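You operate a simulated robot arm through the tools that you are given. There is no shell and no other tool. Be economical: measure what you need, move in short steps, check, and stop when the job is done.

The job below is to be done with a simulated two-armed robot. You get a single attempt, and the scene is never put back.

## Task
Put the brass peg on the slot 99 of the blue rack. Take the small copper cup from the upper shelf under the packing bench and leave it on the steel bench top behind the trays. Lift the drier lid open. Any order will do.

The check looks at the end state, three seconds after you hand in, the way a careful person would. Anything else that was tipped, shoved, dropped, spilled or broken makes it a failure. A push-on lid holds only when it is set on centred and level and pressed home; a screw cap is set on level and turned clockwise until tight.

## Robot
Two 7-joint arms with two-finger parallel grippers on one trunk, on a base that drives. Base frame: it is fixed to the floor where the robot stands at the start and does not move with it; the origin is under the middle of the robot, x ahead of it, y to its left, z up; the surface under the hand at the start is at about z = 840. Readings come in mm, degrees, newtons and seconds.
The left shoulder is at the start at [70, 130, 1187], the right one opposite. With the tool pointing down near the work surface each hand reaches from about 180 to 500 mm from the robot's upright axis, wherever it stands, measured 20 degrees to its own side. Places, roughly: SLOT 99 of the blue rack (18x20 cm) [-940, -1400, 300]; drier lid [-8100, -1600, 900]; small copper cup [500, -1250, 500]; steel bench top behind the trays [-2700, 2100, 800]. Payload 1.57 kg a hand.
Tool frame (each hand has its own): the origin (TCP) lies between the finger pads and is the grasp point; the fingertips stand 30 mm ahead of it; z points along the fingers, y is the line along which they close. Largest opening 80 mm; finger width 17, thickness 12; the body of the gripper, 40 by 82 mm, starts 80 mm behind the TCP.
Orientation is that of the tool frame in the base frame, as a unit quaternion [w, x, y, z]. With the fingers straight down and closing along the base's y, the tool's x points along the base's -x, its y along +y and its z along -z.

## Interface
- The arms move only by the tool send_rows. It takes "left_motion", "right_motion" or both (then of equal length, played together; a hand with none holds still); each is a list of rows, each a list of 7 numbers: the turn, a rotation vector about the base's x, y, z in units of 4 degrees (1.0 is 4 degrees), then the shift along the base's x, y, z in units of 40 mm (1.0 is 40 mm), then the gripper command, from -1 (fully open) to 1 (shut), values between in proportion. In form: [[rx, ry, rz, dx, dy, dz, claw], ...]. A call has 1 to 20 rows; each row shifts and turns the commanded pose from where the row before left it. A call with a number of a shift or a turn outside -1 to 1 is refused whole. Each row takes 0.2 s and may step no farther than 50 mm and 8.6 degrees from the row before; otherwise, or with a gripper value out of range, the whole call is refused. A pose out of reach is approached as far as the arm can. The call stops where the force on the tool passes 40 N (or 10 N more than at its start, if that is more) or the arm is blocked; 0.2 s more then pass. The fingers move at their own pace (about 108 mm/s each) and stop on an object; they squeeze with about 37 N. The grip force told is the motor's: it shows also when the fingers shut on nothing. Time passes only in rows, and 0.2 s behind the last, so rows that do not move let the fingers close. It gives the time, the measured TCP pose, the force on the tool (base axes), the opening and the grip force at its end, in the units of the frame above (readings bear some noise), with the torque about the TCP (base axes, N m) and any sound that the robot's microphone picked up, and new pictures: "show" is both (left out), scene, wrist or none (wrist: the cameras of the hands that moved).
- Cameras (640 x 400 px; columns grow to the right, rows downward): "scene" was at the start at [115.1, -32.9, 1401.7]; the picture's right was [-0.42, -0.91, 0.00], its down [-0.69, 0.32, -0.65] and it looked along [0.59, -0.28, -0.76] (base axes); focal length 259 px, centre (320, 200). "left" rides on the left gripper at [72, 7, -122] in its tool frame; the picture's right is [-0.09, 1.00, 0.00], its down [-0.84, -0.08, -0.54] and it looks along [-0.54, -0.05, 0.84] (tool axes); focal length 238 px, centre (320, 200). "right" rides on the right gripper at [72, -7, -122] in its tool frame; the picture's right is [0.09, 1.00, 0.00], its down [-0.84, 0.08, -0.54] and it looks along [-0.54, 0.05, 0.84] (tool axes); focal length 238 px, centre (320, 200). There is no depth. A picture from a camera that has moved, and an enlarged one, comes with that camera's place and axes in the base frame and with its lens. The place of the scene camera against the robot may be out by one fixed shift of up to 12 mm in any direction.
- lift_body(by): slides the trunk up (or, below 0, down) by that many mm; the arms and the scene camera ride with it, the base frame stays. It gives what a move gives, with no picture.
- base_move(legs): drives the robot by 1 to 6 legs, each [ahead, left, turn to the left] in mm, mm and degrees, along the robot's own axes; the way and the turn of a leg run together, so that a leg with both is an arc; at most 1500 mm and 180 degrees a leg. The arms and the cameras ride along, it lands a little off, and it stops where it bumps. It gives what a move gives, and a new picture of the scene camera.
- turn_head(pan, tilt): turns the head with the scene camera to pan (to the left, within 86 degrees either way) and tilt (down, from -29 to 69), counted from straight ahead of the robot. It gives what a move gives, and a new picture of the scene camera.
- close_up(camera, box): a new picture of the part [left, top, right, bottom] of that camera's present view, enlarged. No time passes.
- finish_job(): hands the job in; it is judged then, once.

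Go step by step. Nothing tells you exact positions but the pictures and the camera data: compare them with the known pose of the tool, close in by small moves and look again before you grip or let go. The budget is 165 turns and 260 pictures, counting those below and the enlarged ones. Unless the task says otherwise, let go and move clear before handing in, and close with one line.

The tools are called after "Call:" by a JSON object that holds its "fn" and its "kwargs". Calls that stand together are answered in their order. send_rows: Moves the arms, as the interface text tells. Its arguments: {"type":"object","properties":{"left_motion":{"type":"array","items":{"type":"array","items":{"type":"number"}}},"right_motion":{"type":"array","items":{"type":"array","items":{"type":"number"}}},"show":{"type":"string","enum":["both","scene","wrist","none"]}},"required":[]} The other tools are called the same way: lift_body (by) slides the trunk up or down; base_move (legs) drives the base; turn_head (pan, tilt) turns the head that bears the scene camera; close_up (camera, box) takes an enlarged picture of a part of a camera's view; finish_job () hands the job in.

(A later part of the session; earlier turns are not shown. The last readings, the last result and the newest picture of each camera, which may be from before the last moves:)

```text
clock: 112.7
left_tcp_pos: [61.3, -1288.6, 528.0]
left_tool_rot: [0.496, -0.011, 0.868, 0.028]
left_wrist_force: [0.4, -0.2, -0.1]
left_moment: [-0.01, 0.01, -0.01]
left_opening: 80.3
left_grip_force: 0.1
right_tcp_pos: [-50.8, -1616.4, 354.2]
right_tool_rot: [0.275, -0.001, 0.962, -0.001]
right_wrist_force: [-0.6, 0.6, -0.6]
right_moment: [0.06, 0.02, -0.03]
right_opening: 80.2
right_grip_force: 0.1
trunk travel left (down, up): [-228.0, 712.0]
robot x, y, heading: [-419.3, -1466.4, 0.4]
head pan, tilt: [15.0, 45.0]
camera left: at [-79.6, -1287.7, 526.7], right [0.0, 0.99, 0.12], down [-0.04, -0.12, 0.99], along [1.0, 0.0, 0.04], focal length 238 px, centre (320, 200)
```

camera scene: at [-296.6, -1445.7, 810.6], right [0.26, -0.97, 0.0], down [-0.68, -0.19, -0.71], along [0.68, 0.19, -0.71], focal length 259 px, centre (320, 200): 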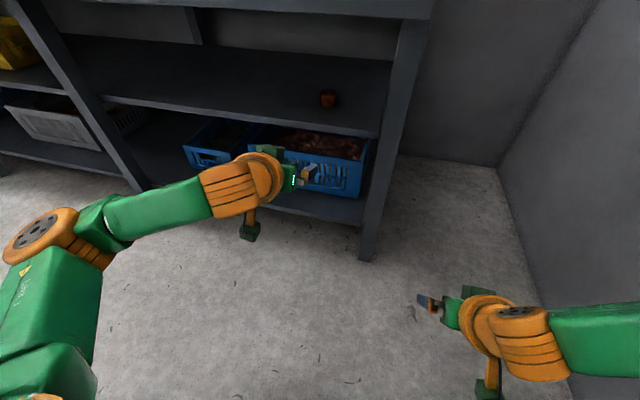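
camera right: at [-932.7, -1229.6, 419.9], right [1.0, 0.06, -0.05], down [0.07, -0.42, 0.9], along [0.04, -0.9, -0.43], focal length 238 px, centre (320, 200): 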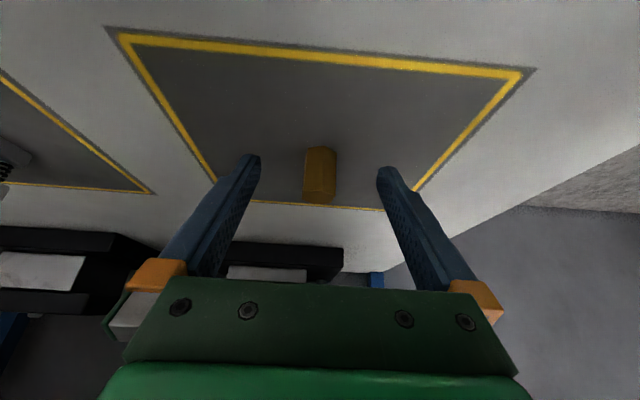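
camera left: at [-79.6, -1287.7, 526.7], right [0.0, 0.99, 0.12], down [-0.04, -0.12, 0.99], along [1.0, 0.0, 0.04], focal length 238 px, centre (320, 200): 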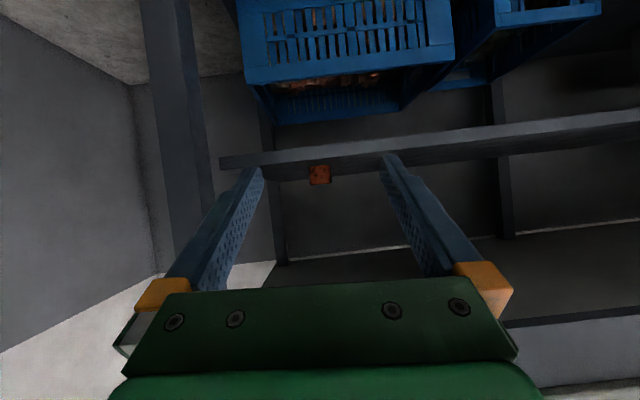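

The hand lines up with the cup. I level the small roll, lower slightly, and drive ahead 220 mm.

Call:
{"fn": "send_rows", "kwargs": {"left_motion": [[-1, 0, 0, 0, 0, -0.2, -1], [-0.7, 0, 0, 0, 0, -0.1, -1], [0, 0, 0, 0, 0, 0, -1]], "show": "none"}}

Call:
{"fn": "base_move", "kwargs": {"legs": [[220, 0, 0]]}}

Call:
{"fn": "send_rows", "kwargs": {"left_motion": [[0, 0, 0, 0, 0, 0, -1]], "show": "wrist"}}

```text
clock: 113.5
left_tcp_pos: [62.1, -1288.0, 514.9]
left_tool_rot: [0.496, -0.042, 0.867, -0.023]
left_wrist_force: [-1.2, -0.2, 0.3]
left_moment: [0.01, 0.0, -0.02]
left_opening: 79.7
left_grip_force: 0.0
right_tcp_pos: [-51.1, -1616.1, 354.6]
right_tool_rot: [0.274, -0.001, 0.962, -0.001]
right_wrist_force: [-0.3, -0.3, 0.2]
right_moment: [-0.02, -0.01, 0.02]
right_opening: 80.4
right_grip_force: 0.0
trunk travel left (down, up): [-228.0, 712.0]
robot x, y, heading: [-418.9, -1469.0, 0.2]
head pan, tilt: [15.0, 45.0]
```

```text
clock: 115.2
left_tcp_pos: [280.2, -1284.8, 514.1]
left_tool_rot: [0.496, -0.042, 0.867, -0.023]
left_wrist_force: [-0.2, 0.3, -0.3]
left_moment: [-0.01, -0.01, 0.0]
left_opening: 80.1
left_grip_force: 0.0
right_tcp_pos: [169.2, -1614.3, 354.7]
right_tool_rot: [0.274, -0.003, 0.962, 0.0]
right_wrist_force: [0.0, -0.3, -0.1]
right_moment: [0.01, 0.0, 0.01]
right_opening: 80.0
right_grip_force: 0.0
trunk travel left (down, up): [-228.0, 712.0]
robot x, y, heading: [-201.5, -1467.5, 0.2]
head pan, tilt: [15.0, 45.0]
camera scene: at [-78.0, -1444.2, 810.6], right [0.26, -0.96, 0.0], down [-0.68, -0.19, -0.71], along [0.68, 0.19, -0.71], focal length 259 px, centre (320, 200)
```

scene: 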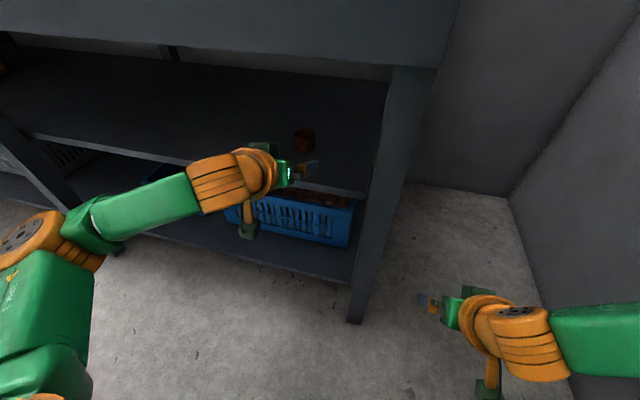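

```text
clock: 115.6
left_tcp_pos: [280.3, -1286.4, 515.4]
left_tool_rot: [0.495, -0.042, 0.868, -0.023]
left_wrist_force: [1.0, 0.0, -0.3]
left_moment: [0.03, 0.0, 0.01]
left_opening: 79.7
left_grip_force: 0.1
right_tcp_pos: [168.3, -1614.5, 354.6]
right_tool_rot: [0.275, -0.003, 0.961, -0.001]
right_wrist_force: [1.3, -0.3, -0.1]
right_moment: [0.0, -0.01, -0.02]
right_opening: 79.9
right_grip_force: 0.1
trunk travel left (down, up): [-228.0, 712.0]
robot x, y, heading: [-198.1, -1465.5, 0.4]
head pan, tilt: [15.0, 45.0]
camera left: at [138.8, -1286.2, 514.2], right [0.0, 1.0, 0.0], down [-0.04, 0.0, 1.0], along [1.0, 0.0, 0.04], focal length 238 px, centre (320, 200)
```

left: 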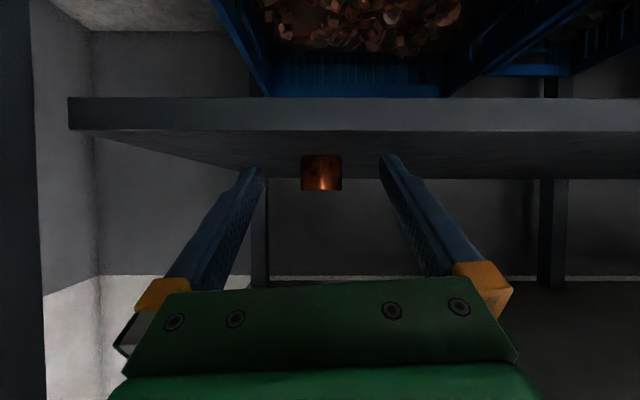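

The cup is 41 mm wide, 34 mm tall, centred near (383, -1285). I drive the last 100 mm with the fingers either side of it.

Call:
{"fn": "base_move", "kwargs": {"legs": [[60, 0, 0]]}}

Call:
{"fn": "send_rows", "kwargs": {"left_motion": [[0, 0, 0, 0, 0, -0.08, -1], [0, 0, 0, 0, 0, -0.05, -1]], "show": "wrist"}}

```text
clock: 116.6
left_tcp_pos: [340.6, -1286.4, 514.6]
left_tool_rot: [0.496, -0.041, 0.867, -0.023]
left_wrist_force: [-0.5, -0.2, 0.2]
left_moment: [-0.02, -0.01, 0.03]
left_opening: 80.1
left_grip_force: 0.0
right_tcp_pos: [228.0, -1613.9, 352.8]
right_tool_rot: [0.274, -0.003, 0.962, 0.0]
right_wrist_force: [-0.5, 0.6, 0.1]
right_moment: [0.0, 0.01, 0.01]
right_opening: 80.1
right_grip_force: 0.0
trunk travel left (down, up): [-228.0, 712.0]
robot x, y, heading: [-138.8, -1464.3, 0.3]
head pan, tilt: [15.0, 45.0]
camera scene: at [-17.0, -1444.0, 810.6], right [0.26, -0.96, 0.0], down [-0.68, -0.19, -0.71], along [0.68, 0.19, -0.71], focal length 259 px, centre (320, 200)
```

scene: 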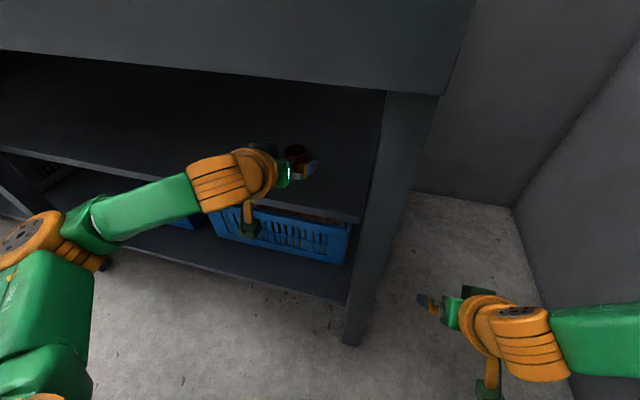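

```text
clock: 117.2
left_tcp_pos: [341.9, -1285.4, 509.6]
left_tool_rot: [0.496, -0.042, 0.867, -0.023]
left_wrist_force: [0.4, -0.5, -0.2]
left_moment: [-0.01, 0.03, -0.02]
left_opening: 80.2
left_grip_force: 0.0
right_tcp_pos: [229.5, -1615.0, 355.0]
right_tool_rot: [0.275, -0.004, 0.962, 0.0]
right_wrist_force: [0.2, 0.9, -0.3]
right_moment: [-0.01, 0.03, 0.0]
right_opening: 79.9
right_grip_force: 0.0
trunk travel left (down, up): [-228.0, 712.0]
robot x, y, heading: [-139.5, -1463.1, 0.1]
head pan, tilt: [15.0, 45.0]
camera left: at [200.3, -1285.4, 509.0], right [0.0, 1.0, 0.0], down [-0.04, 0.0, 1.0], along [1.0, 0.0, 0.04], focal length 238 px, centre (320, 200)
```

left: 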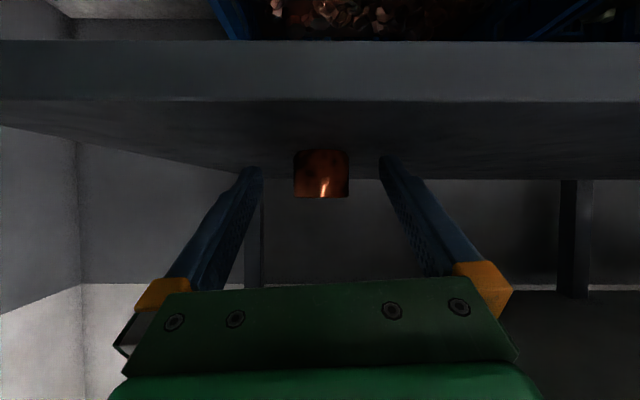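

Call:
{"fn": "send_rows", "kwargs": {"left_motion": [[0, 0, 0, 0.35, 0, 0, -1], [0, 0, 0, 0.35, 0, 0, -1], [0, 0, 0, 0.35, 0, 0, -1], [0, 0, 0, 0, 0, 0, -1]], "show": "both"}}

```text
clock: 118.2
left_tcp_pos: [383.3, -1285.7, 509.3]
left_tool_rot: [0.495, -0.041, 0.868, -0.024]
left_wrist_force: [0.1, 1.0, -0.1]
left_moment: [0.04, 0.01, 0.0]
left_opening: 80.1
left_grip_force: 0.1
right_tcp_pos: [229.5, -1614.2, 354.2]
right_tool_rot: [0.274, -0.003, 0.962, 0.0]
right_wrist_force: [0.6, 0.5, 0.0]
right_moment: [0.0, 0.0, 0.01]
right_opening: 80.0
right_grip_force: 0.0
trunk travel left (down, up): [-228.0, 712.0]
robot x, y, heading: [-140.1, -1463.7, 0.3]
head pan, tilt: [15.0, 45.0]
camera scene: at [-17.1, -1444.0, 810.6], right [0.26, -0.96, 0.0], down [-0.68, -0.19, -0.71], along [0.68, 0.19, -0.71], focal length 259 px, centre (320, 200)
camera left: at [242.1, -1285.5, 508.8], right [0.0, 1.0, 0.0], down [-0.04, 0.0, 1.0], along [1.0, 0.0, 0.04], focal length 238 px, centre (320, 200)
```

scene: 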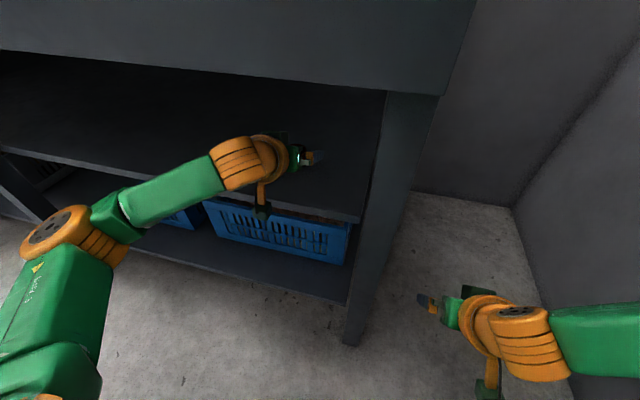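
left: 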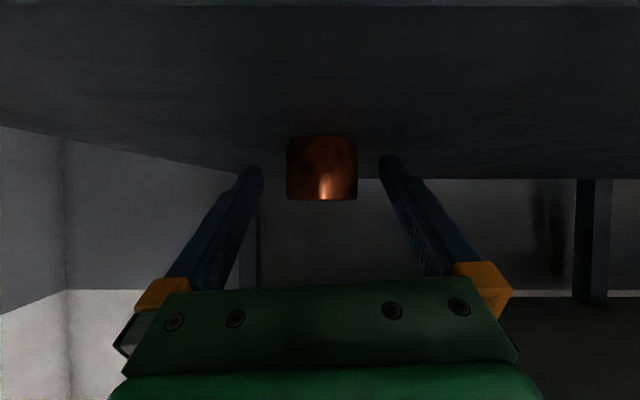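

The cup sits between the pads. I close.

Call:
{"fn": "send_rows", "kwargs": {"left_motion": [[0, 0, 0, 0, 0, -0.05, -0.5], [0, 0, 0, 0, 0, 0, 0], [0, 0, 0, 0, 0, 0, 0.5], [0, 0, 0, 0, 0, 0, 1], [0, 0, 0, 0, 0, 0, 1]], "show": "wrist"}}

```text
clock: 119.4
left_tcp_pos: [384.5, -1285.2, 507.8]
left_tool_rot: [0.496, -0.041, 0.867, -0.023]
left_wrist_force: [0.3, -0.4, 1.4]
left_moment: [0.04, -0.04, -0.01]
left_opening: 39.9
left_grip_force: 38.0
right_tcp_pos: [228.9, -1613.5, 354.1]
right_tool_rot: [0.275, -0.002, 0.962, -0.001]
right_wrist_force: [-0.3, 0.0, -0.6]
right_moment: [0.02, 0.0, -0.02]
right_opening: 79.9
right_grip_force: 0.1
trunk travel left (down, up): [-228.0, 712.0]
robot x, y, heading: [-139.3, -1467.5, 0.3]
head pan, tilt: [15.0, 45.0]
camera left: at [241.8, -1285.7, 506.9], right [0.0, 1.0, 0.0], down [-0.04, 0.0, 1.0], along [1.0, 0.0, 0.04], focal length 238 px, centre (320, 200)
```

left: 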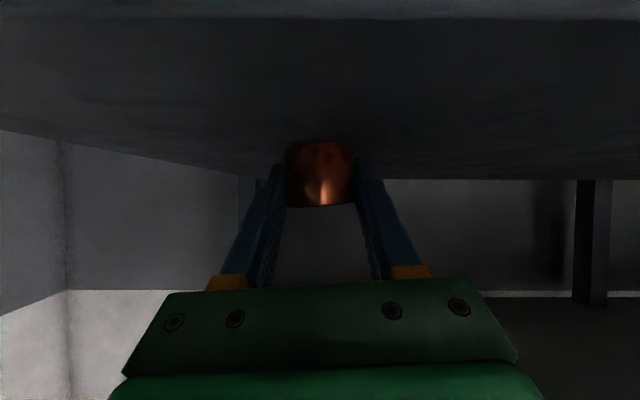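

The cup is gripped. I lift 40 mm and back straight out.

Call:
{"fn": "lift_body", "kwargs": {"by": 40}}

Call:
{"fn": "base_move", "kwargs": {"legs": [[-460, 0, 0]]}}

Call:
{"fn": "lift_body", "kwargs": {"by": 350}}

Call:
{"fn": "lift_body", "kwargs": {"by": 260}}

Call:
{"fn": "turn_head", "kwargs": {"pan": 80, "tilt": 15}}

```text
clock: 120.2
left_tcp_pos: [383.9, -1285.8, 546.9]
left_tool_rot: [0.495, -0.041, 0.868, -0.024]
left_wrist_force: [0.2, 0.0, -0.6]
left_moment: [0.0, -0.02, -0.02]
left_opening: 39.8
left_grip_force: 37.1
right_tcp_pos: [229.5, -1613.9, 393.2]
right_tool_rot: [0.275, -0.003, 0.961, -0.001]
right_wrist_force: [-0.3, 0.7, -0.1]
right_moment: [-0.03, 0.0, -0.01]
right_opening: 79.9
right_grip_force: 0.1
trunk travel left (down, up): [-268.0, 672.0]
robot x, y, heading: [-142.4, -1467.7, 0.5]
head pan, tilt: [15.0, 45.0]
```

```text
clock: 122.8
left_tcp_pos: [-43.2, -1289.8, 547.5]
left_tool_rot: [0.495, -0.04, 0.868, -0.025]
left_wrist_force: [-0.3, 0.6, -0.4]
left_moment: [0.0, 0.03, 0.01]
left_opening: 40.0
left_grip_force: 36.9
right_tcp_pos: [-199.3, -1617.8, 394.7]
right_tool_rot: [0.275, -0.001, 0.961, -0.002]
right_wrist_force: [0.7, 0.0, 0.1]
right_moment: [0.0, 0.01, 0.03]
right_opening: 80.0
right_grip_force: 0.0
trunk travel left (down, up): [-268.0, 672.0]
robot x, y, heading: [-564.6, -1467.1, 0.1]
head pan, tilt: [15.0, 45.0]
stopped in leg 1: the robot was blocked; the commanded pose is now the measured one
camera scene: at [-443.6, -1446.8, 850.6], right [0.26, -0.97, 0.0], down [-0.68, -0.18, -0.71], along [0.68, 0.18, -0.71], focal length 259 px, centre (320, 200)
```

scene: 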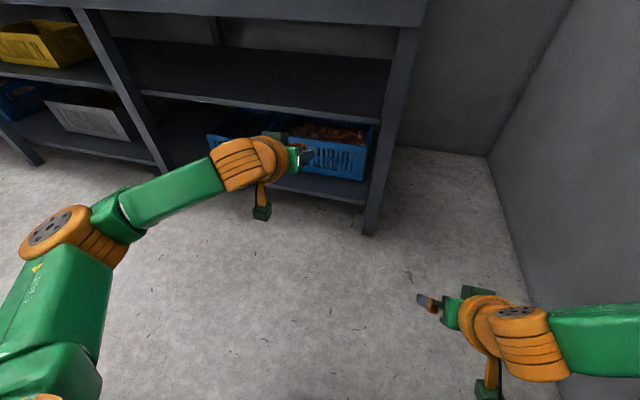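

```text
clock: 126.2
left_tcp_pos: [-43.5, -1291.2, 898.5]
left_tool_rot: [0.496, -0.039, 0.867, -0.024]
left_wrist_force: [-0.4, 1.0, -0.8]
left_moment: [-0.01, 0.01, -0.01]
left_opening: 39.6
left_grip_force: 36.9
right_tcp_pos: [-197.7, -1617.5, 743.8]
right_tool_rot: [0.274, -0.001, 0.962, -0.002]
right_wrist_force: [0.1, 0.6, 0.0]
right_moment: [0.01, 0.0, 0.03]
right_opening: 79.9
right_grip_force: 0.2
trunk travel left (down, up): [-618.0, 322.0]
robot x, y, heading: [-565.7, -1467.3, 0.2]
head pan, tilt: [15.0, 45.0]
```

```text
clock: 128.9
left_tcp_pos: [-43.8, -1290.7, 1158.3]
left_tool_rot: [0.495, -0.04, 0.867, -0.024]
left_wrist_force: [-0.4, 0.1, -0.2]
left_moment: [0.03, 0.01, 0.01]
left_opening: 39.8
left_grip_force: 37.0
right_tcp_pos: [-197.4, -1617.4, 1004.3]
right_tool_rot: [0.275, -0.001, 0.961, -0.002]
right_wrist_force: [0.1, 0.3, -0.1]
right_moment: [0.02, -0.01, 0.02]
right_opening: 79.9
right_grip_force: 0.1
trunk travel left (down, up): [-878.0, 62.0]
robot x, y, heading: [-567.7, -1469.9, -0.1]
head pan, tilt: [15.0, 45.0]
```

```text
clock: 130.3
left_tcp_pos: [-43.3, -1290.4, 1157.4]
left_tool_rot: [0.496, -0.04, 0.867, -0.023]
left_wrist_force: [-0.3, 0.7, -0.9]
left_moment: [-0.01, -0.01, -0.02]
left_opening: 39.4
left_grip_force: 36.6
right_tcp_pos: [-198.6, -1617.5, 1005.3]
right_tool_rot: [0.274, 0.0, 0.962, -0.002]
right_wrist_force: [-0.2, 0.1, -0.3]
right_moment: [-0.04, 0.0, -0.02]
right_opening: 79.9
right_grip_force: 0.0
trunk travel left (down, up): [-878.0, 62.0]
robot x, y, heading: [-570.8, -1464.6, -0.1]
head pan, tilt: [80.0, 15.0]
camera scene: at [-505.5, -1375.9, 1507.4], right [0.98, -0.17, 0.0], down [-0.05, -0.26, -0.97], along [0.17, 0.95, -0.26], focal length 259 px, centre (320, 200)
```

scene: 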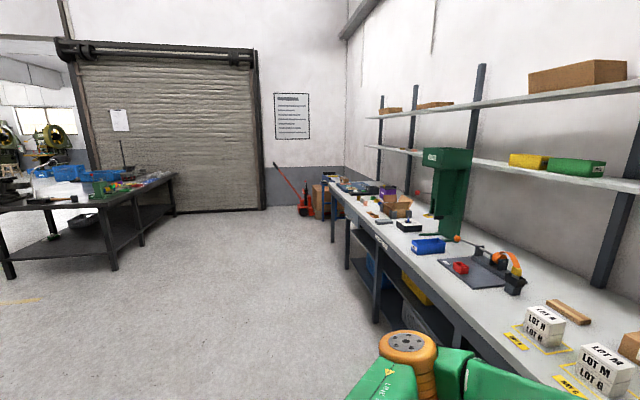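

The base touched the rack's side when backing. I pull away and check that the peg still stands.

Call:
{"fn": "base_move", "kwargs": {"legs": [[40, 0, 0], [0, 900, 0]]}}

Call:
{"fn": "turn_head", "kwargs": {"pan": -86, "tilt": 45}}

```text
clock: 132.7
left_tcp_pos: [-52.4, -1049.0, 1158.4]
left_tool_rot: [0.493, -0.164, 0.853, 0.048]
left_wrist_force: [0.5, 1.0, -0.9]
left_moment: [0.02, 0.01, 0.01]
left_opening: 39.9
left_grip_force: 37.2
right_tcp_pos: [-109.2, -1407.3, 1003.2]
right_tool_rot: [0.272, -0.138, 0.951, 0.039]
right_wrist_force: [0.2, 0.3, 0.0]
right_moment: [0.01, -0.03, 0.01]
right_opening: 80.1
right_grip_force: 0.1
trunk travel left (down, up): [-878.0, 62.0]
robot x, y, heading: [-504.7, -1366.4, 16.5]
head pan, tilt: [80.0, 15.0]
stopped in leg 2: the robot was blocked; the commanded pose is now the measured one
camera scene: at [-473.0, -1261.2, 1507.6], right [0.99, 0.11, 0.0], down [0.03, -0.26, -0.97], along [-0.11, 0.96, -0.26], focal length 259 px, centre (320, 200)
```

scene: 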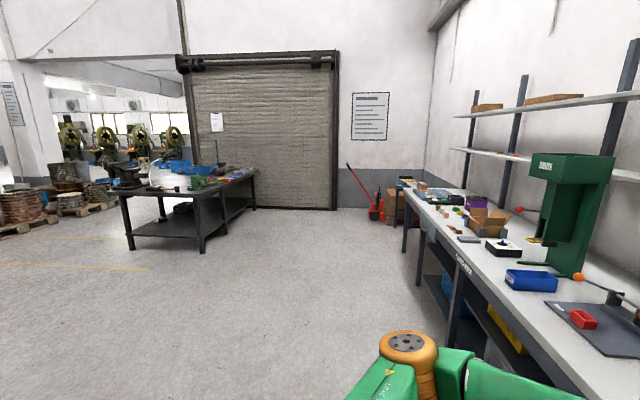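

```text
clock: 135.2
left_tcp_pos: [-55.3, -1046.9, 1158.2]
left_tool_rot: [0.494, -0.164, 0.853, 0.047]
left_wrist_force: [0.2, 0.5, -1.9]
left_moment: [-0.01, 0.02, -0.02]
left_opening: 39.8
left_grip_force: 37.0
right_tcp_pos: [-109.7, -1404.8, 1005.3]
right_tool_rot: [0.272, -0.137, 0.952, 0.038]
right_wrist_force: [0.1, 0.4, 0.4]
right_moment: [0.0, -0.01, -0.04]
right_opening: 80.0
right_grip_force: 0.0
trunk travel left (down, up): [-878.0, 62.0]
robot x, y, heading: [-507.6, -1369.5, 16.6]
head pan, tilt: [-85.9, 45.0]
camera scene: at [-435.3, -1427.4, 1460.6], right [-0.94, -0.35, 0.0], down [-0.25, 0.66, -0.71], along [0.25, -0.66, -0.71], focal length 259 px, centre (320, 200)
```

scene: 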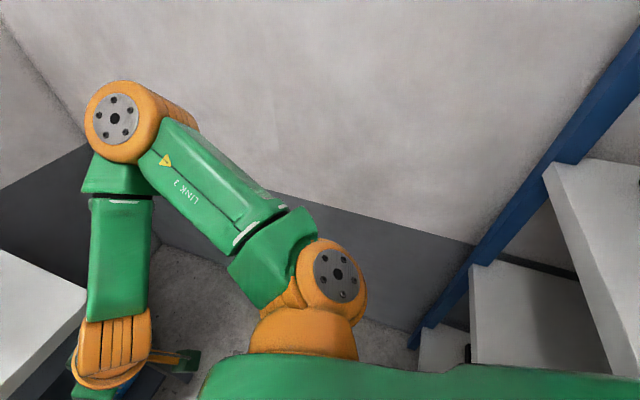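

The base corner caught the rack post. I move forward clear of it first, then straighten and slide left.

Call:
{"fn": "base_move", "kwargs": {"legs": [[160, -20, 0]]}}

Call:
{"fn": "base_move", "kwargs": {"legs": [[0, 0, -16.5]]}}

Call:
{"fn": "base_move", "kwargs": {"legs": [[0, 800, 0]]}}

```text
clock: 136.6
left_tcp_pos: [104.1, -1021.1, 1158.8]
left_tool_rot: [0.495, -0.163, 0.852, 0.046]
left_wrist_force: [-0.3, 0.5, -1.0]
left_moment: [-0.01, -0.01, -0.02]
left_opening: 39.9
left_grip_force: 37.1
right_tcp_pos: [49.1, -1379.1, 1005.5]
right_tool_rot: [0.273, -0.139, 0.951, 0.038]
right_wrist_force: [0.3, -0.9, 0.5]
right_moment: [0.01, -0.02, 0.02]
right_opening: 80.0
right_grip_force: 0.0
trunk travel left (down, up): [-878.0, 62.0]
robot x, y, heading: [-347.6, -1338.8, 16.5]
head pan, tilt: [-85.9, 45.0]
camera scene: at [-277.5, -1401.6, 1460.8], right [-0.94, -0.35, 0.0], down [-0.25, 0.66, -0.71], along [0.25, -0.66, -0.71], focal length 259 px, centre (320, 200)
```

scene: 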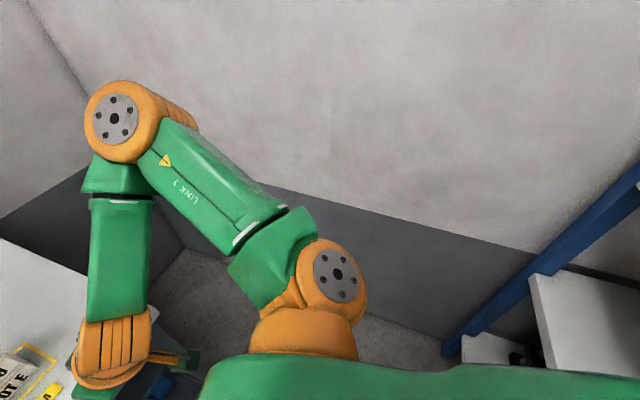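

```text
clock: 138.0
left_tcp_pos: [181.2, -1164.0, 1157.5]
left_tool_rot: [0.496, -0.037, 0.867, -0.026]
left_wrist_force: [-0.7, 0.7, -0.3]
left_moment: [0.01, 0.02, 0.03]
left_opening: 39.7
left_grip_force: 37.1
right_tcp_pos: [22.8, -1491.0, 1004.4]
right_tool_rot: [0.275, 0.002, 0.961, -0.002]
right_wrist_force: [0.4, -0.1, 0.0]
right_moment: [0.01, -0.02, -0.02]
right_opening: 80.1
right_grip_force: 0.1
trunk travel left (down, up): [-878.0, 62.0]
robot x, y, heading: [-341.5, -1339.1, -0.3]
head pan, tilt: [-85.9, 45.0]
camera scene: at [-294.2, -1419.5, 1460.6], right [-1.0, -0.07, 0.0], down [-0.05, 0.71, -0.71], along [0.05, -0.71, -0.71], focal length 259 px, centre (320, 200)
```

scene: 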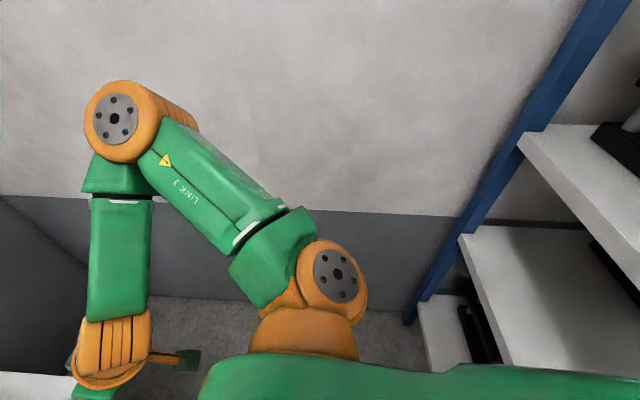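

```text
clock: 142.2
left_tcp_pos: [195.5, -384.6, 1157.9]
left_tool_rot: [0.494, -0.028, 0.868, -0.031]
left_wrist_force: [-0.7, -0.6, -1.3]
left_moment: [0.02, -0.01, -0.01]
left_opening: 39.5
left_grip_force: 37.2
right_tcp_pos: [31.9, -707.7, 1005.0]
right_tool_rot: [0.275, 0.011, 0.961, -0.004]
right_wrist_force: [0.3, -0.6, -0.3]
right_moment: [0.0, -0.02, 0.0]
right_opening: 80.1
right_grip_force: 0.0
trunk travel left (down, up): [-878.0, 62.0]
robot x, y, heading: [-334.3, -550.7, -1.4]
head pan, tilt: [-85.9, 45.0]
camera scene: at [-284.6, -631.9, 1460.5], right [-1.0, -0.05, 0.0], down [-0.03, 0.71, -0.71], along [0.03, -0.71, -0.71], focal length 259 px, centre (320, 200)
```

scene: 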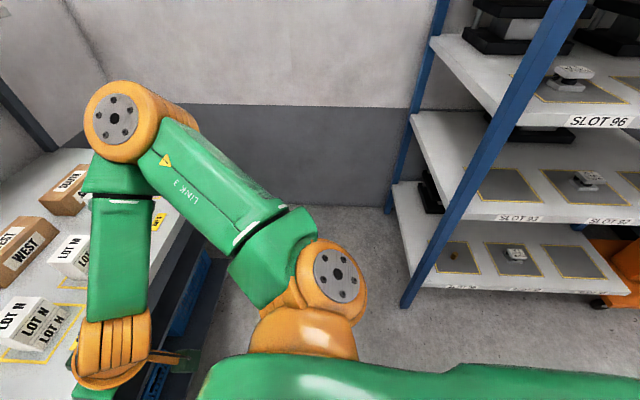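

Call:
{"fn": "close_up", "kwargs": {"camera": "scene", "box": [400, 200, 560, 300]}}

Call:
{"fn": "base_move", "kwargs": {"legs": [[-400, 0, 0], [0, 0, 130], [1200, 0, 0]]}}

Call:
{"fn": "turn_head", "kwargs": {"pan": 0, "tilt": 20}}

```text
4.00 times, centred on (480, 250) of scene
camera zoom: at [-284.6, -631.9, 1460.5], right [-1.0, -0.05, 0.0], down [-0.03, 0.71, -0.71], along [0.03, -0.71, -0.71], focal length 1038 px, centre (-320, 0)
```

zoom: 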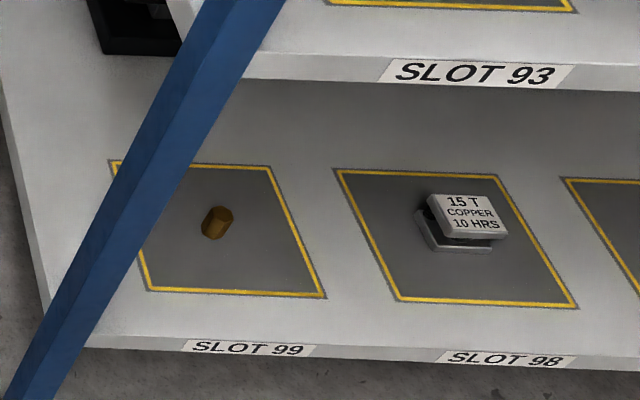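

```text
clock: 155.7
left_tcp_pos: [-1897.8, 724.0, 1157.7]
left_tool_rot: [-0.242, 0.795, -0.35, -0.433]
left_wrist_force: [0.0, 0.1, -0.4]
left_moment: [-0.05, 0.0, 0.0]
left_opening: 39.9
left_grip_force: 37.1
right_tcp_pos: [-1543.1, 798.6, 1004.7]
right_tool_rot: [-0.123, 0.862, -0.427, -0.245]
right_wrist_force: [-0.6, 0.2, -0.4]
right_moment: [-0.01, -0.01, -0.02]
right_opening: 80.4
right_grip_force: 0.0
trunk travel left (down, up): [-878.0, 62.0]
robot x, y, heading: [-1439.6, 415.3, 127.2]
head pan, tilt: [-85.9, 45.0]
camera scene: at [-1414.7, 506.9, 1460.6], right [0.66, -0.75, 0.0], down [-0.53, -0.47, -0.71], along [0.53, 0.47, -0.71], focal length 259 px, centre (320, 200)
```

scene: 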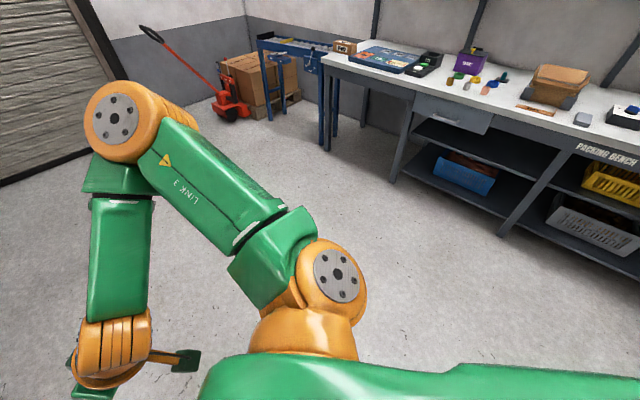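

```text
clock: 157.3
left_tcp_pos: [-1899.4, 723.0, 1158.5]
left_tool_rot: [-0.242, 0.795, -0.35, -0.433]
left_wrist_force: [-0.3, 0.0, -0.3]
left_moment: [-0.04, -0.01, -0.01]
left_opening: 39.7
left_grip_force: 37.1
right_tcp_pos: [-1544.4, 797.8, 1004.5]
right_tool_rot: [-0.124, 0.861, -0.428, -0.244]
right_wrist_force: [-0.2, 0.2, -0.4]
right_moment: [0.01, -0.01, -0.01]
right_opening: 80.0
right_grip_force: 0.0
trunk travel left (down, up): [-878.0, 62.0]
robot x, y, heading: [-1438.1, 411.3, 127.3]
head pan, tilt: [0.0, 20.0]
camera scene: at [-1532.7, 528.1, 1499.2], right [0.8, 0.6, 0.0], down [0.21, -0.27, -0.94], along [-0.57, 0.75, -0.34], focal length 259 px, centre (320, 200)
```

scene: 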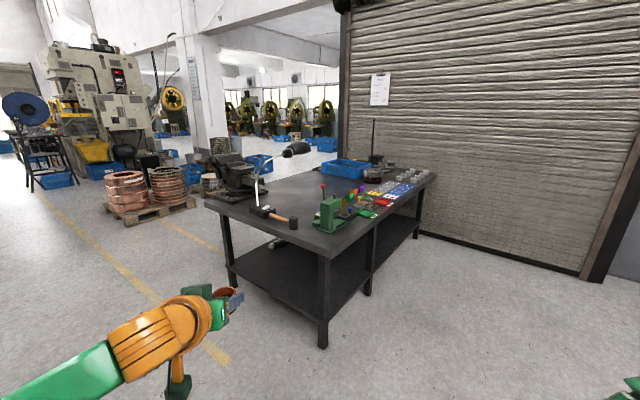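

The peg still stands on slot 99. The steel bench with blue trays is ahead; I enlarge it.

Call:
{"fn": "close_up", "kwargs": {"camera": "scene", "box": [200, 120, 450, 260]}}

```text
2.56 times, centred on (325, 190) of scene
camera zoom: at [-1532.7, 528.1, 1499.2], right [0.8, 0.6, 0.0], down [0.21, -0.27, -0.94], along [-0.57, 0.75, -0.34], focal length 664 px, centre (307, 226)
```

zoom: 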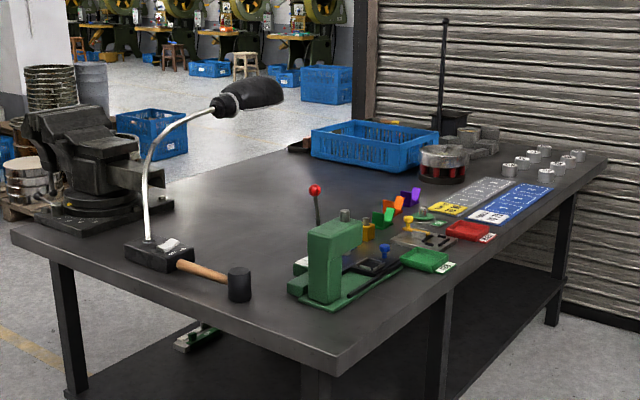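

The small green and red trays are at the near long side (x ≈ -2270), with open steel behind them around (-2700, 2100). I drive round to face that side.

Call:
{"fn": "base_move", "kwargs": {"legs": [[0, 0, -37], [1450, 0, 0], [100, 0, 0], [0, 0, 90]]}}

Call:
{"fn": "turn_head", "kwargs": {"pan": 0, "tilt": 35}}

```text
clock: 170.8
left_tcp_pos: [-1974.7, 1776.1, 1158.3]
left_tool_rot: [-0.017, 0.867, 0.053, -0.495]
left_wrist_force: [0.0, -0.2, -0.9]
left_moment: [0.03, -0.01, -0.01]
left_opening: 40.0
left_grip_force: 36.6
right_tcp_pos: [-1829.6, 2107.9, 1004.7]
right_tool_rot: [0.002, 0.961, 0.014, -0.275]
right_wrist_force: [-0.8, -0.5, 1.7]
right_moment: [0.02, -0.01, -0.02]
right_opening: 79.9
right_grip_force: 0.1
trunk travel left (down, up): [-878.0, 62.0]
robot x, y, heading: [-1458.9, 1968.9, -178.2]
head pan, tilt: [0.0, 20.0]
camera scene: at [-1604.9, 1965.5, 1499.2], right [-0.03, 1.0, 0.0], down [0.34, 0.01, -0.94], along [-0.94, -0.03, -0.34], focal length 259 px, centre (320, 200)
```

scene: 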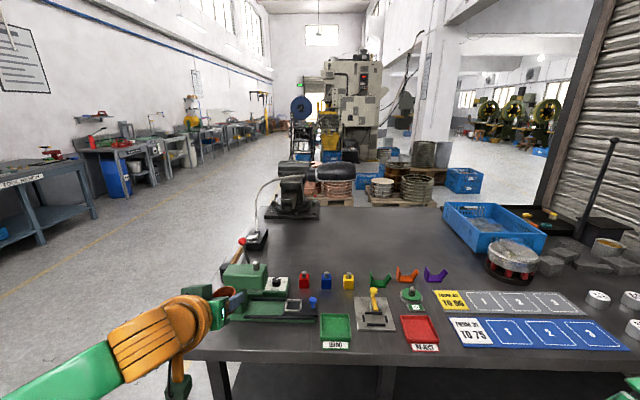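

```text
clock: 171.6
left_tcp_pos: [-1974.3, 1776.5, 1158.4]
left_tool_rot: [-0.018, 0.867, 0.052, -0.495]
left_wrist_force: [-0.6, -1.2, -0.8]
left_moment: [0.04, -0.01, -0.01]
left_opening: 39.7
left_grip_force: 37.0
right_tcp_pos: [-1829.2, 2107.8, 1004.6]
right_tool_rot: [0.003, 0.961, 0.015, -0.274]
right_wrist_force: [-0.3, -0.8, 0.4]
right_moment: [-0.03, 0.04, -0.01]
right_opening: 80.0
right_grip_force: 0.1
trunk travel left (down, up): [-878.0, 62.0]
robot x, y, heading: [-1456.8, 1969.3, -178.1]
head pan, tilt: [0.0, 35.0]
camera scene: at [-1599.8, 1965.3, 1475.5], right [-0.03, 1.0, 0.0], down [0.57, 0.02, -0.82], along [-0.82, -0.02, -0.57], focal length 259 px, centre (320, 200)
```

scene: 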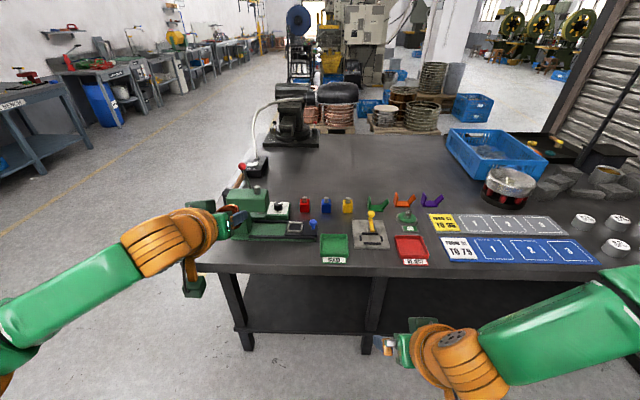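

I plan to set the cup in the gap behind the bottles and V-blocks at about (-2680, 2120). I line up sideways and test the longer reach at height.

Call:
{"fn": "base_move", "kwargs": {"legs": [[0, 0, -1.8], [0, -325, 0], [250, 0, 0]]}}

Call:
{"fn": "send_rows", "kwargs": {"left_motion": [[0, 0, 0, -0.6, 0, -0.5, 1], [0, 0, 0, -0.6, 0, -0.5, 1], [0, 0, 0, -0.6, 0, -0.5, 1], [0, 0, 0, -0.6, 0, -0.5, 1], [0, 0, 0, -0.6, 0, -0.5, 1], [0, 0, 0, -0.6, 0, -0.5, 1], [0, 0, 0, 0, 0, 0, 1]], "show": "both"}}

```text
clock: 175.6
left_tcp_pos: [-2226.3, 2111.5, 1159.6]
left_tool_rot: [-0.024, 0.867, 0.042, -0.496]
left_wrist_force: [0.1, -0.4, -1.0]
left_moment: [0.02, -0.01, -0.02]
left_opening: 39.6
left_grip_force: 36.8
right_tcp_pos: [-2071.5, 2440.9, 1006.0]
right_tool_rot: [-0.001, 0.961, 0.002, -0.276]
right_wrist_force: [0.3, -0.6, -0.8]
right_moment: [0.01, -0.02, -0.03]
right_opening: 80.0
right_grip_force: 0.1
trunk travel left (down, up): [-878.0, 62.0]
robot x, y, heading: [-1705.3, 2293.9, -179.7]
head pan, tilt: [0.0, 35.0]
camera scene: at [-1845.3, 2290.8, 1475.8], right [0.0, 1.0, 0.0], down [0.57, 0.0, -0.82], along [-0.82, 0.0, -0.57], focal length 259 px, centre (320, 200)
```

scene: 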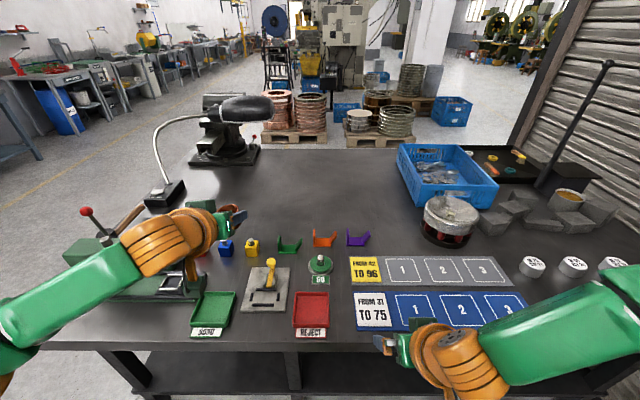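

```text
clock: 177.2
left_tcp_pos: [-2362.5, 2111.9, 1042.8]
left_tool_rot: [-0.024, 0.867, 0.041, -0.496]
left_wrist_force: [-0.4, 0.2, 0.0]
left_moment: [-0.03, 0.04, 0.0]
left_opening: 39.6
left_grip_force: 36.7
left hand out of reach, approached as far as the arm can: row 6
right_tcp_pos: [-2073.7, 2439.1, 1005.6]
right_tool_rot: [-0.001, 0.962, 0.002, -0.275]
right_wrist_force: [0.4, -0.2, 0.0]
right_moment: [0.0, 0.01, 0.01]
right_opening: 80.1
right_grip_force: 0.1
trunk travel left (down, up): [-878.0, 62.0]
robot x, y, heading: [-1705.7, 2291.9, -179.8]
head pan, tilt: [0.0, 35.0]
camera scene: at [-1848.2, 2290.1, 1475.5], right [0.0, 1.0, 0.0], down [0.57, 0.0, -0.82], along [-0.82, 0.0, -0.57], focal length 259 px, centre (320, 200)
camera left: at [-2220.0, 2112.6, 1042.3], right [0.0, -1.0, 0.0], down [0.04, 0.0, 1.0], along [-1.0, 0.0, 0.04], focal length 238 px, centre (320, 200)
```

scene: 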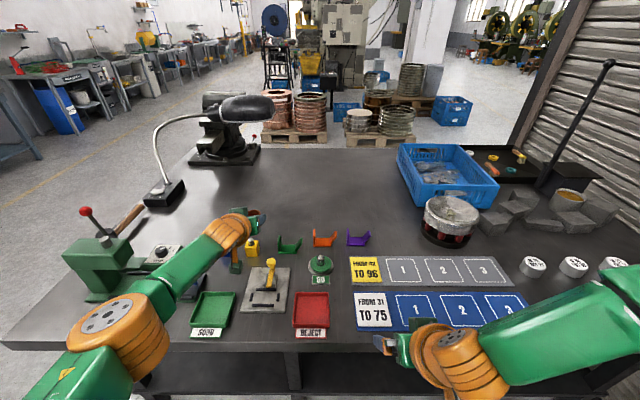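
left: 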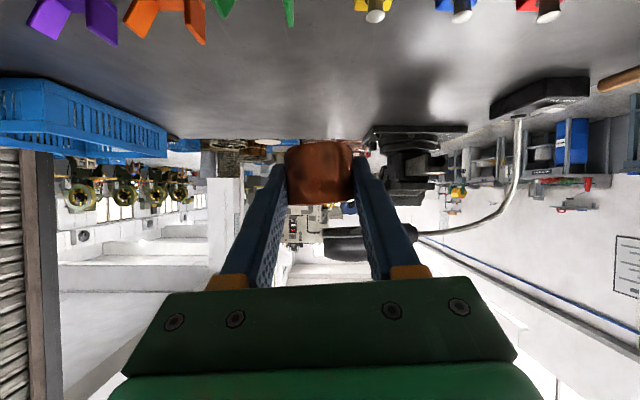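

The arm can reach 650 mm. I raise the trunk a little and drive in over the bench, keeping the arm above the yellow-handled gauge.

Call:
{"fn": "lift_body", "kwargs": {"by": 50}}

Call:
{"fn": "base_move", "kwargs": {"legs": [[0, 40, 0], [200, 0, 0]]}}

Call:
{"fn": "base_move", "kwargs": {"legs": [[140, 0, 0]]}}

```text
clock: 178.1
left_tcp_pos: [-2362.6, 2112.7, 1093.2]
left_tool_rot: [-0.024, 0.868, 0.042, -0.495]
left_wrist_force: [-0.5, 0.1, 0.0]
left_moment: [0.0, 0.0, -0.06]
left_opening: 39.7
left_grip_force: 37.5
right_tcp_pos: [-2074.3, 2439.7, 1053.5]
right_tool_rot: [-0.001, 0.962, 0.002, -0.275]
right_wrist_force: [0.0, 0.3, 1.6]
right_moment: [0.01, 0.0, 0.0]
right_opening: 80.2
right_grip_force: 0.1
trunk travel left (down, up): [-928.0, 12.0]
robot x, y, heading: [-1701.7, 2295.4, -179.8]
head pan, tilt: [0.0, 35.0]
```

```text
clock: 180.2
left_tcp_pos: [-2560.3, 2068.7, 1094.6]
left_tool_rot: [-0.022, 0.866, 0.043, -0.498]
left_wrist_force: [0.3, 0.7, -0.3]
left_moment: [0.03, -0.03, 0.0]
left_opening: 39.7
left_grip_force: 37.0
right_tcp_pos: [-2273.1, 2397.2, 1056.4]
right_tool_rot: [-0.001, 0.961, 0.003, -0.276]
right_wrist_force: [0.4, 0.2, 0.1]
right_moment: [0.0, 0.0, 0.03]
right_opening: 80.1
right_grip_force: 0.0
trunk travel left (down, up): [-928.0, 12.0]
robot x, y, heading: [-1907.7, 2248.1, -179.7]
head pan, tilt: [0.0, 35.0]
camera scene: at [-2045.5, 2248.7, 1525.9], right [-0.01, 1.0, 0.0], down [0.57, 0.0, -0.82], along [-0.82, -0.01, -0.57], focal length 259 px, centre (320, 200)
```

scene: 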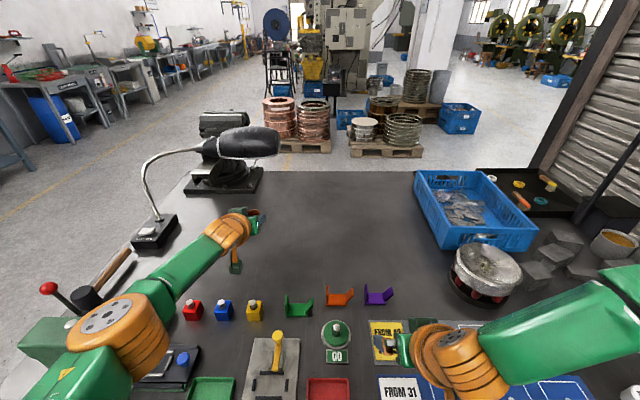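

```text
clock: 181.5
left_tcp_pos: [-2698.8, 2067.4, 1095.8]
left_tool_rot: [-0.024, 0.866, 0.042, -0.498]
left_wrist_force: [0.3, 0.4, -1.3]
left_moment: [0.02, 0.03, -0.02]
left_opening: 39.9
left_grip_force: 37.0
right_tcp_pos: [-2412.1, 2397.3, 1056.8]
right_tool_rot: [-0.001, 0.961, 0.004, -0.276]
right_wrist_force: [-0.5, 0.4, 0.9]
right_moment: [0.01, 0.01, -0.02]
right_opening: 79.8
right_grip_force: 0.0
trunk travel left (down, up): [-928.0, 12.0]
robot x, y, heading: [-2046.3, 2250.4, -179.4]
head pan, tilt: [0.0, 35.0]
camera scene: at [-2184.5, 2247.4, 1525.9], right [-0.01, 1.0, 0.0], down [0.57, 0.0, -0.82], along [-0.82, -0.01, -0.57], focal length 259 px, centre (320, 200)
```

scene: 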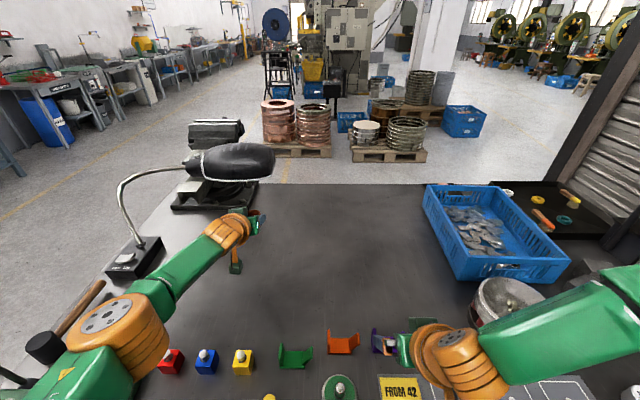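

Now I fold the right hand up and back, and lower the left hand relative to the shoulder, with 8° more downward pitch for camera clearance.

Call:
{"fn": "send_rows", "kwargs": {"left_motion": [[0, -1, 0, 0.1, 0, -0.5, 1], [0, -1, 0, 0.1, 0, -0.5, 1], [0, 0, 0, 0.1, 0, -0.5, 1], [0, 0, 0, 0.1, 0, -0.5, 1], [0, 0, 0, 0.1, 0, -0.5, 1], [0, 0, 0, 0, 0, 0, 1]], "right_motion": [[0, 0, 0, 0.6, 0, 0.7, -1], [0, 0, 0, 0.6, 0, 0.7, -1], [0, 0, 0, 0.6, 0, 0.7, -1], [0, 0, 0, 0.6, 0, 0.7, -1], [0, 0, 0, 0, 0, 0.5, -1], [0, 0, 0, 0, 0, 0, -1]], "show": "both"}}

```text
clock: 182.9
left_tcp_pos: [-2673.0, 2063.8, 1008.2]
left_tool_rot: [-0.019, 0.9, 0.045, -0.434]
left_wrist_force: [0.1, -0.2, -0.5]
left_moment: [0.05, -0.01, 0.03]
left_opening: 39.7
left_grip_force: 37.1
left hand out of reach, approached as far as the arm can: row 2, 4, 5
right_tcp_pos: [-2381.6, 2378.1, 1194.8]
right_tool_rot: [-0.001, 0.961, 0.004, -0.275]
right_wrist_force: [-1.0, -1.3, 0.0]
right_moment: [-0.03, -0.01, -0.03]
right_opening: 79.9
right_grip_force: 0.2
right hand out of reach, approached as far as the arm can: row 1, 2, 3, 4
trunk travel left (down, up): [-928.0, 12.0]
robot x, y, heading: [-2043.7, 2244.7, -179.5]
head pan, tilt: [0.0, 35.0]
camera scene: at [-2190.5, 2247.5, 1525.3], right [-0.01, 1.0, 0.0], down [0.57, 0.0, -0.82], along [-0.82, -0.01, -0.57], focal length 259 px, centre (320, 200)
camera right: at [-2255.7, 2384.4, 1260.6], right [0.09, -0.99, -0.05], down [-0.42, -0.08, 0.9], along [-0.9, -0.06, -0.43], focal length 238 px, centre (320, 200)
camera left: at [-2532.3, 2065.3, 1026.5], right [0.01, -1.0, 0.0], down [-0.1, 0.0, 0.99], along [-0.99, -0.01, -0.1], focal length 238 px, centre (320, 200)
```

scene: 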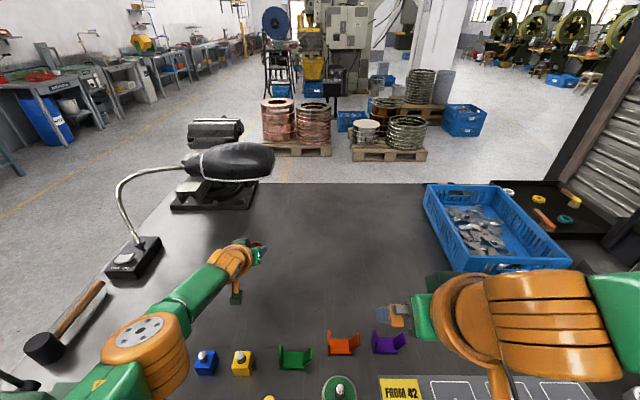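
right: 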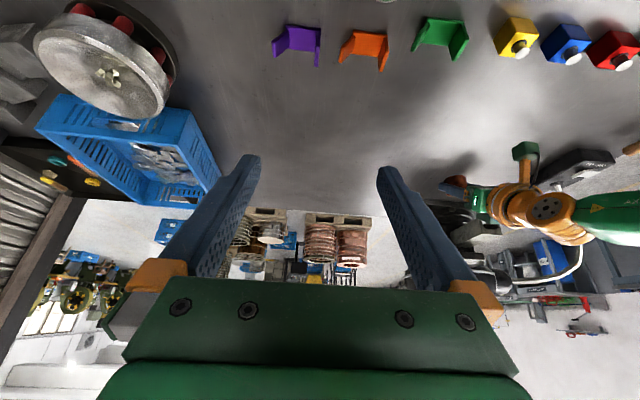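
left: 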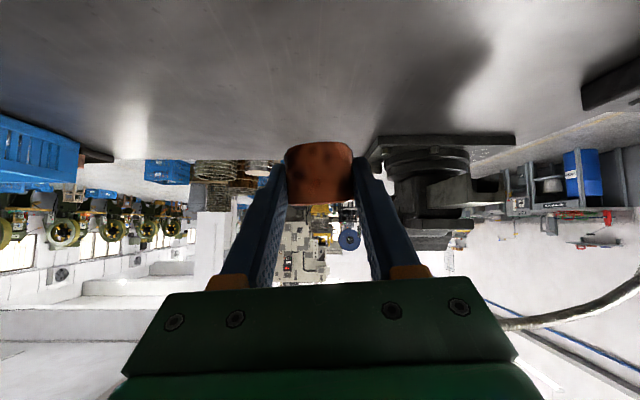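

Good. I lower the trunk 140 mm and look.

Call:
{"fn": "lift_body", "kwargs": {"by": -140}}

Call:
{"fn": "turn_head", "kwargs": {"pan": 15, "tilt": 50}}

Call:
{"fn": "send_rows", "kwargs": {"left_motion": [[0, 0, 0, 0, 0, 0, 1]], "show": "wrist"}}

```text
clock: 184.6
left_tcp_pos: [-2673.1, 2064.9, 868.9]
left_tool_rot: [-0.02, 0.899, 0.045, -0.434]
left_wrist_force: [0.0, 0.1, -1.0]
left_moment: [-0.02, 0.01, -0.02]
left_opening: 39.6
left_grip_force: 37.6
right_tcp_pos: [-2380.6, 2377.6, 1055.3]
right_tool_rot: [0.0, 0.962, 0.005, -0.275]
right_wrist_force: [-0.4, -0.1, -0.3]
right_moment: [0.01, 0.0, 0.01]
right_opening: 80.1
right_grip_force: 0.1
trunk travel left (down, up): [-788.0, 152.0]
robot x, y, heading: [-2043.3, 2249.3, -179.3]
head pan, tilt: [0.0, 35.0]
```

```text
clock: 185.3
left_tcp_pos: [-2672.3, 2064.3, 867.8]
left_tool_rot: [-0.02, 0.9, 0.044, -0.434]
left_wrist_force: [-0.2, -0.3, -0.5]
left_moment: [-0.02, 0.0, -0.02]
left_opening: 39.7
left_grip_force: 36.9
right_tcp_pos: [-2380.1, 2377.5, 1055.2]
right_tool_rot: [-0.001, 0.962, 0.004, -0.274]
right_wrist_force: [0.9, -1.0, 0.2]
right_moment: [-0.01, 0.02, -0.03]
right_opening: 80.4
right_grip_force: 0.0
trunk travel left (down, up): [-788.0, 152.0]
robot x, y, heading: [-2044.3, 2248.6, -179.3]
head pan, tilt: [15.0, 50.0]
camera scene: at [-2175.9, 2227.5, 1363.7], right [-0.27, 0.96, 0.0], down [0.74, 0.2, -0.64], along [-0.62, -0.17, -0.77], focal length 259 px, centre (320, 200)
```

scene: 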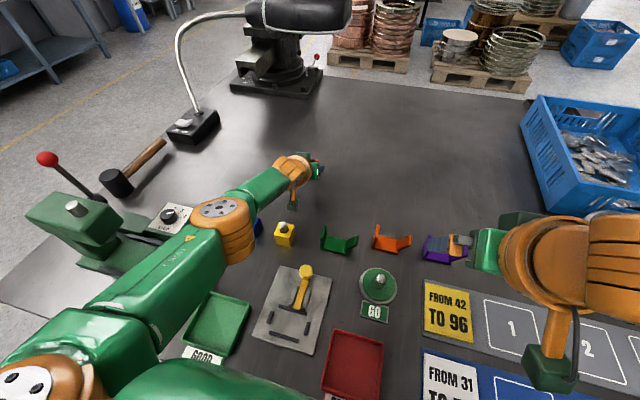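

```text
clock: 185.7
left_tcp_pos: [-2672.9, 2063.6, 868.8]
left_tool_rot: [-0.02, 0.9, 0.044, -0.434]
left_wrist_force: [0.1, 0.0, -0.9]
left_moment: [-0.04, -0.01, 0.01]
left_opening: 39.7
left_grip_force: 37.4
right_tcp_pos: [-2381.0, 2375.5, 1055.2]
right_tool_rot: [-0.001, 0.962, 0.004, -0.275]
right_wrist_force: [-0.1, 0.6, 0.6]
right_moment: [0.0, 0.02, -0.04]
right_opening: 80.2
right_grip_force: 0.1
trunk travel left (down, up): [-788.0, 152.0]
robot x, y, heading: [-2050.3, 2247.8, -179.3]
head pan, tilt: [15.0, 50.0]
camera left: at [-2531.9, 2065.1, 886.9], right [0.01, -1.0, 0.0], down [-0.1, 0.0, 1.0], along [-0.99, -0.01, -0.1], focal length 238 px, centre (320, 200)
```

left: 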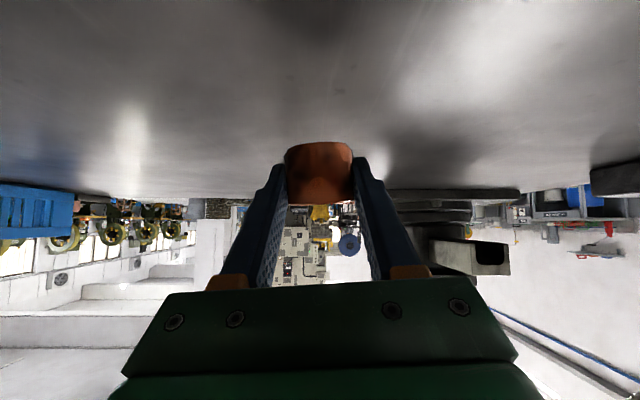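

I check the clearance between forearm and the bottles.

Call:
{"fn": "close_up", "kwargs": {"camera": "scene", "box": [180, 140, 380, 290]}}

Call:
{"fn": "close_up", "kwargs": {"camera": "right", "box": [360, 0, 640, 240]}}

```text
2.67 times, centred on (280, 215) of scene
camera zoom: at [-2175.9, 2227.4, 1363.7], right [-0.27, 0.96, 0.0], down [0.74, 0.2, -0.64], along [-0.62, -0.17, -0.77], focal length 692 px, centre (427, 160)
```

zoom: 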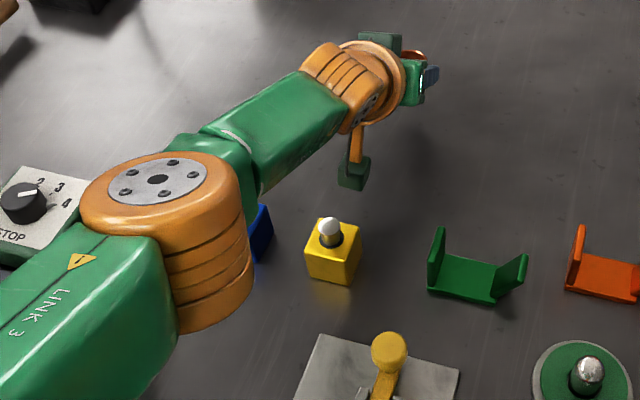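

```text
1.67 times, centred on (500, 120) of right
camera zoom: at [-2255.2, 2384.1, 1120.4], right [0.09, -0.99, -0.05], down [-0.42, -0.08, 0.9], along [-0.9, -0.06, -0.43], focal length 397 px, centre (20, 333)
```

zoom: 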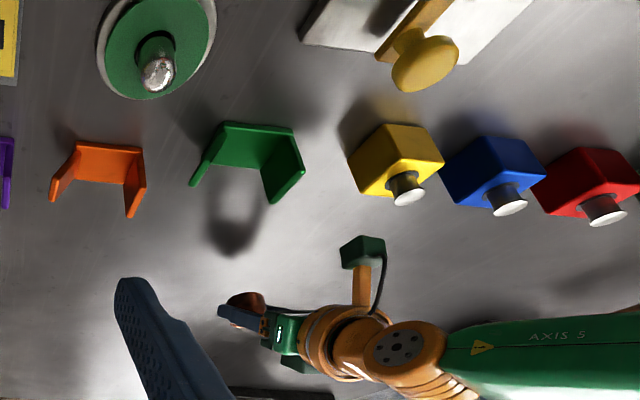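

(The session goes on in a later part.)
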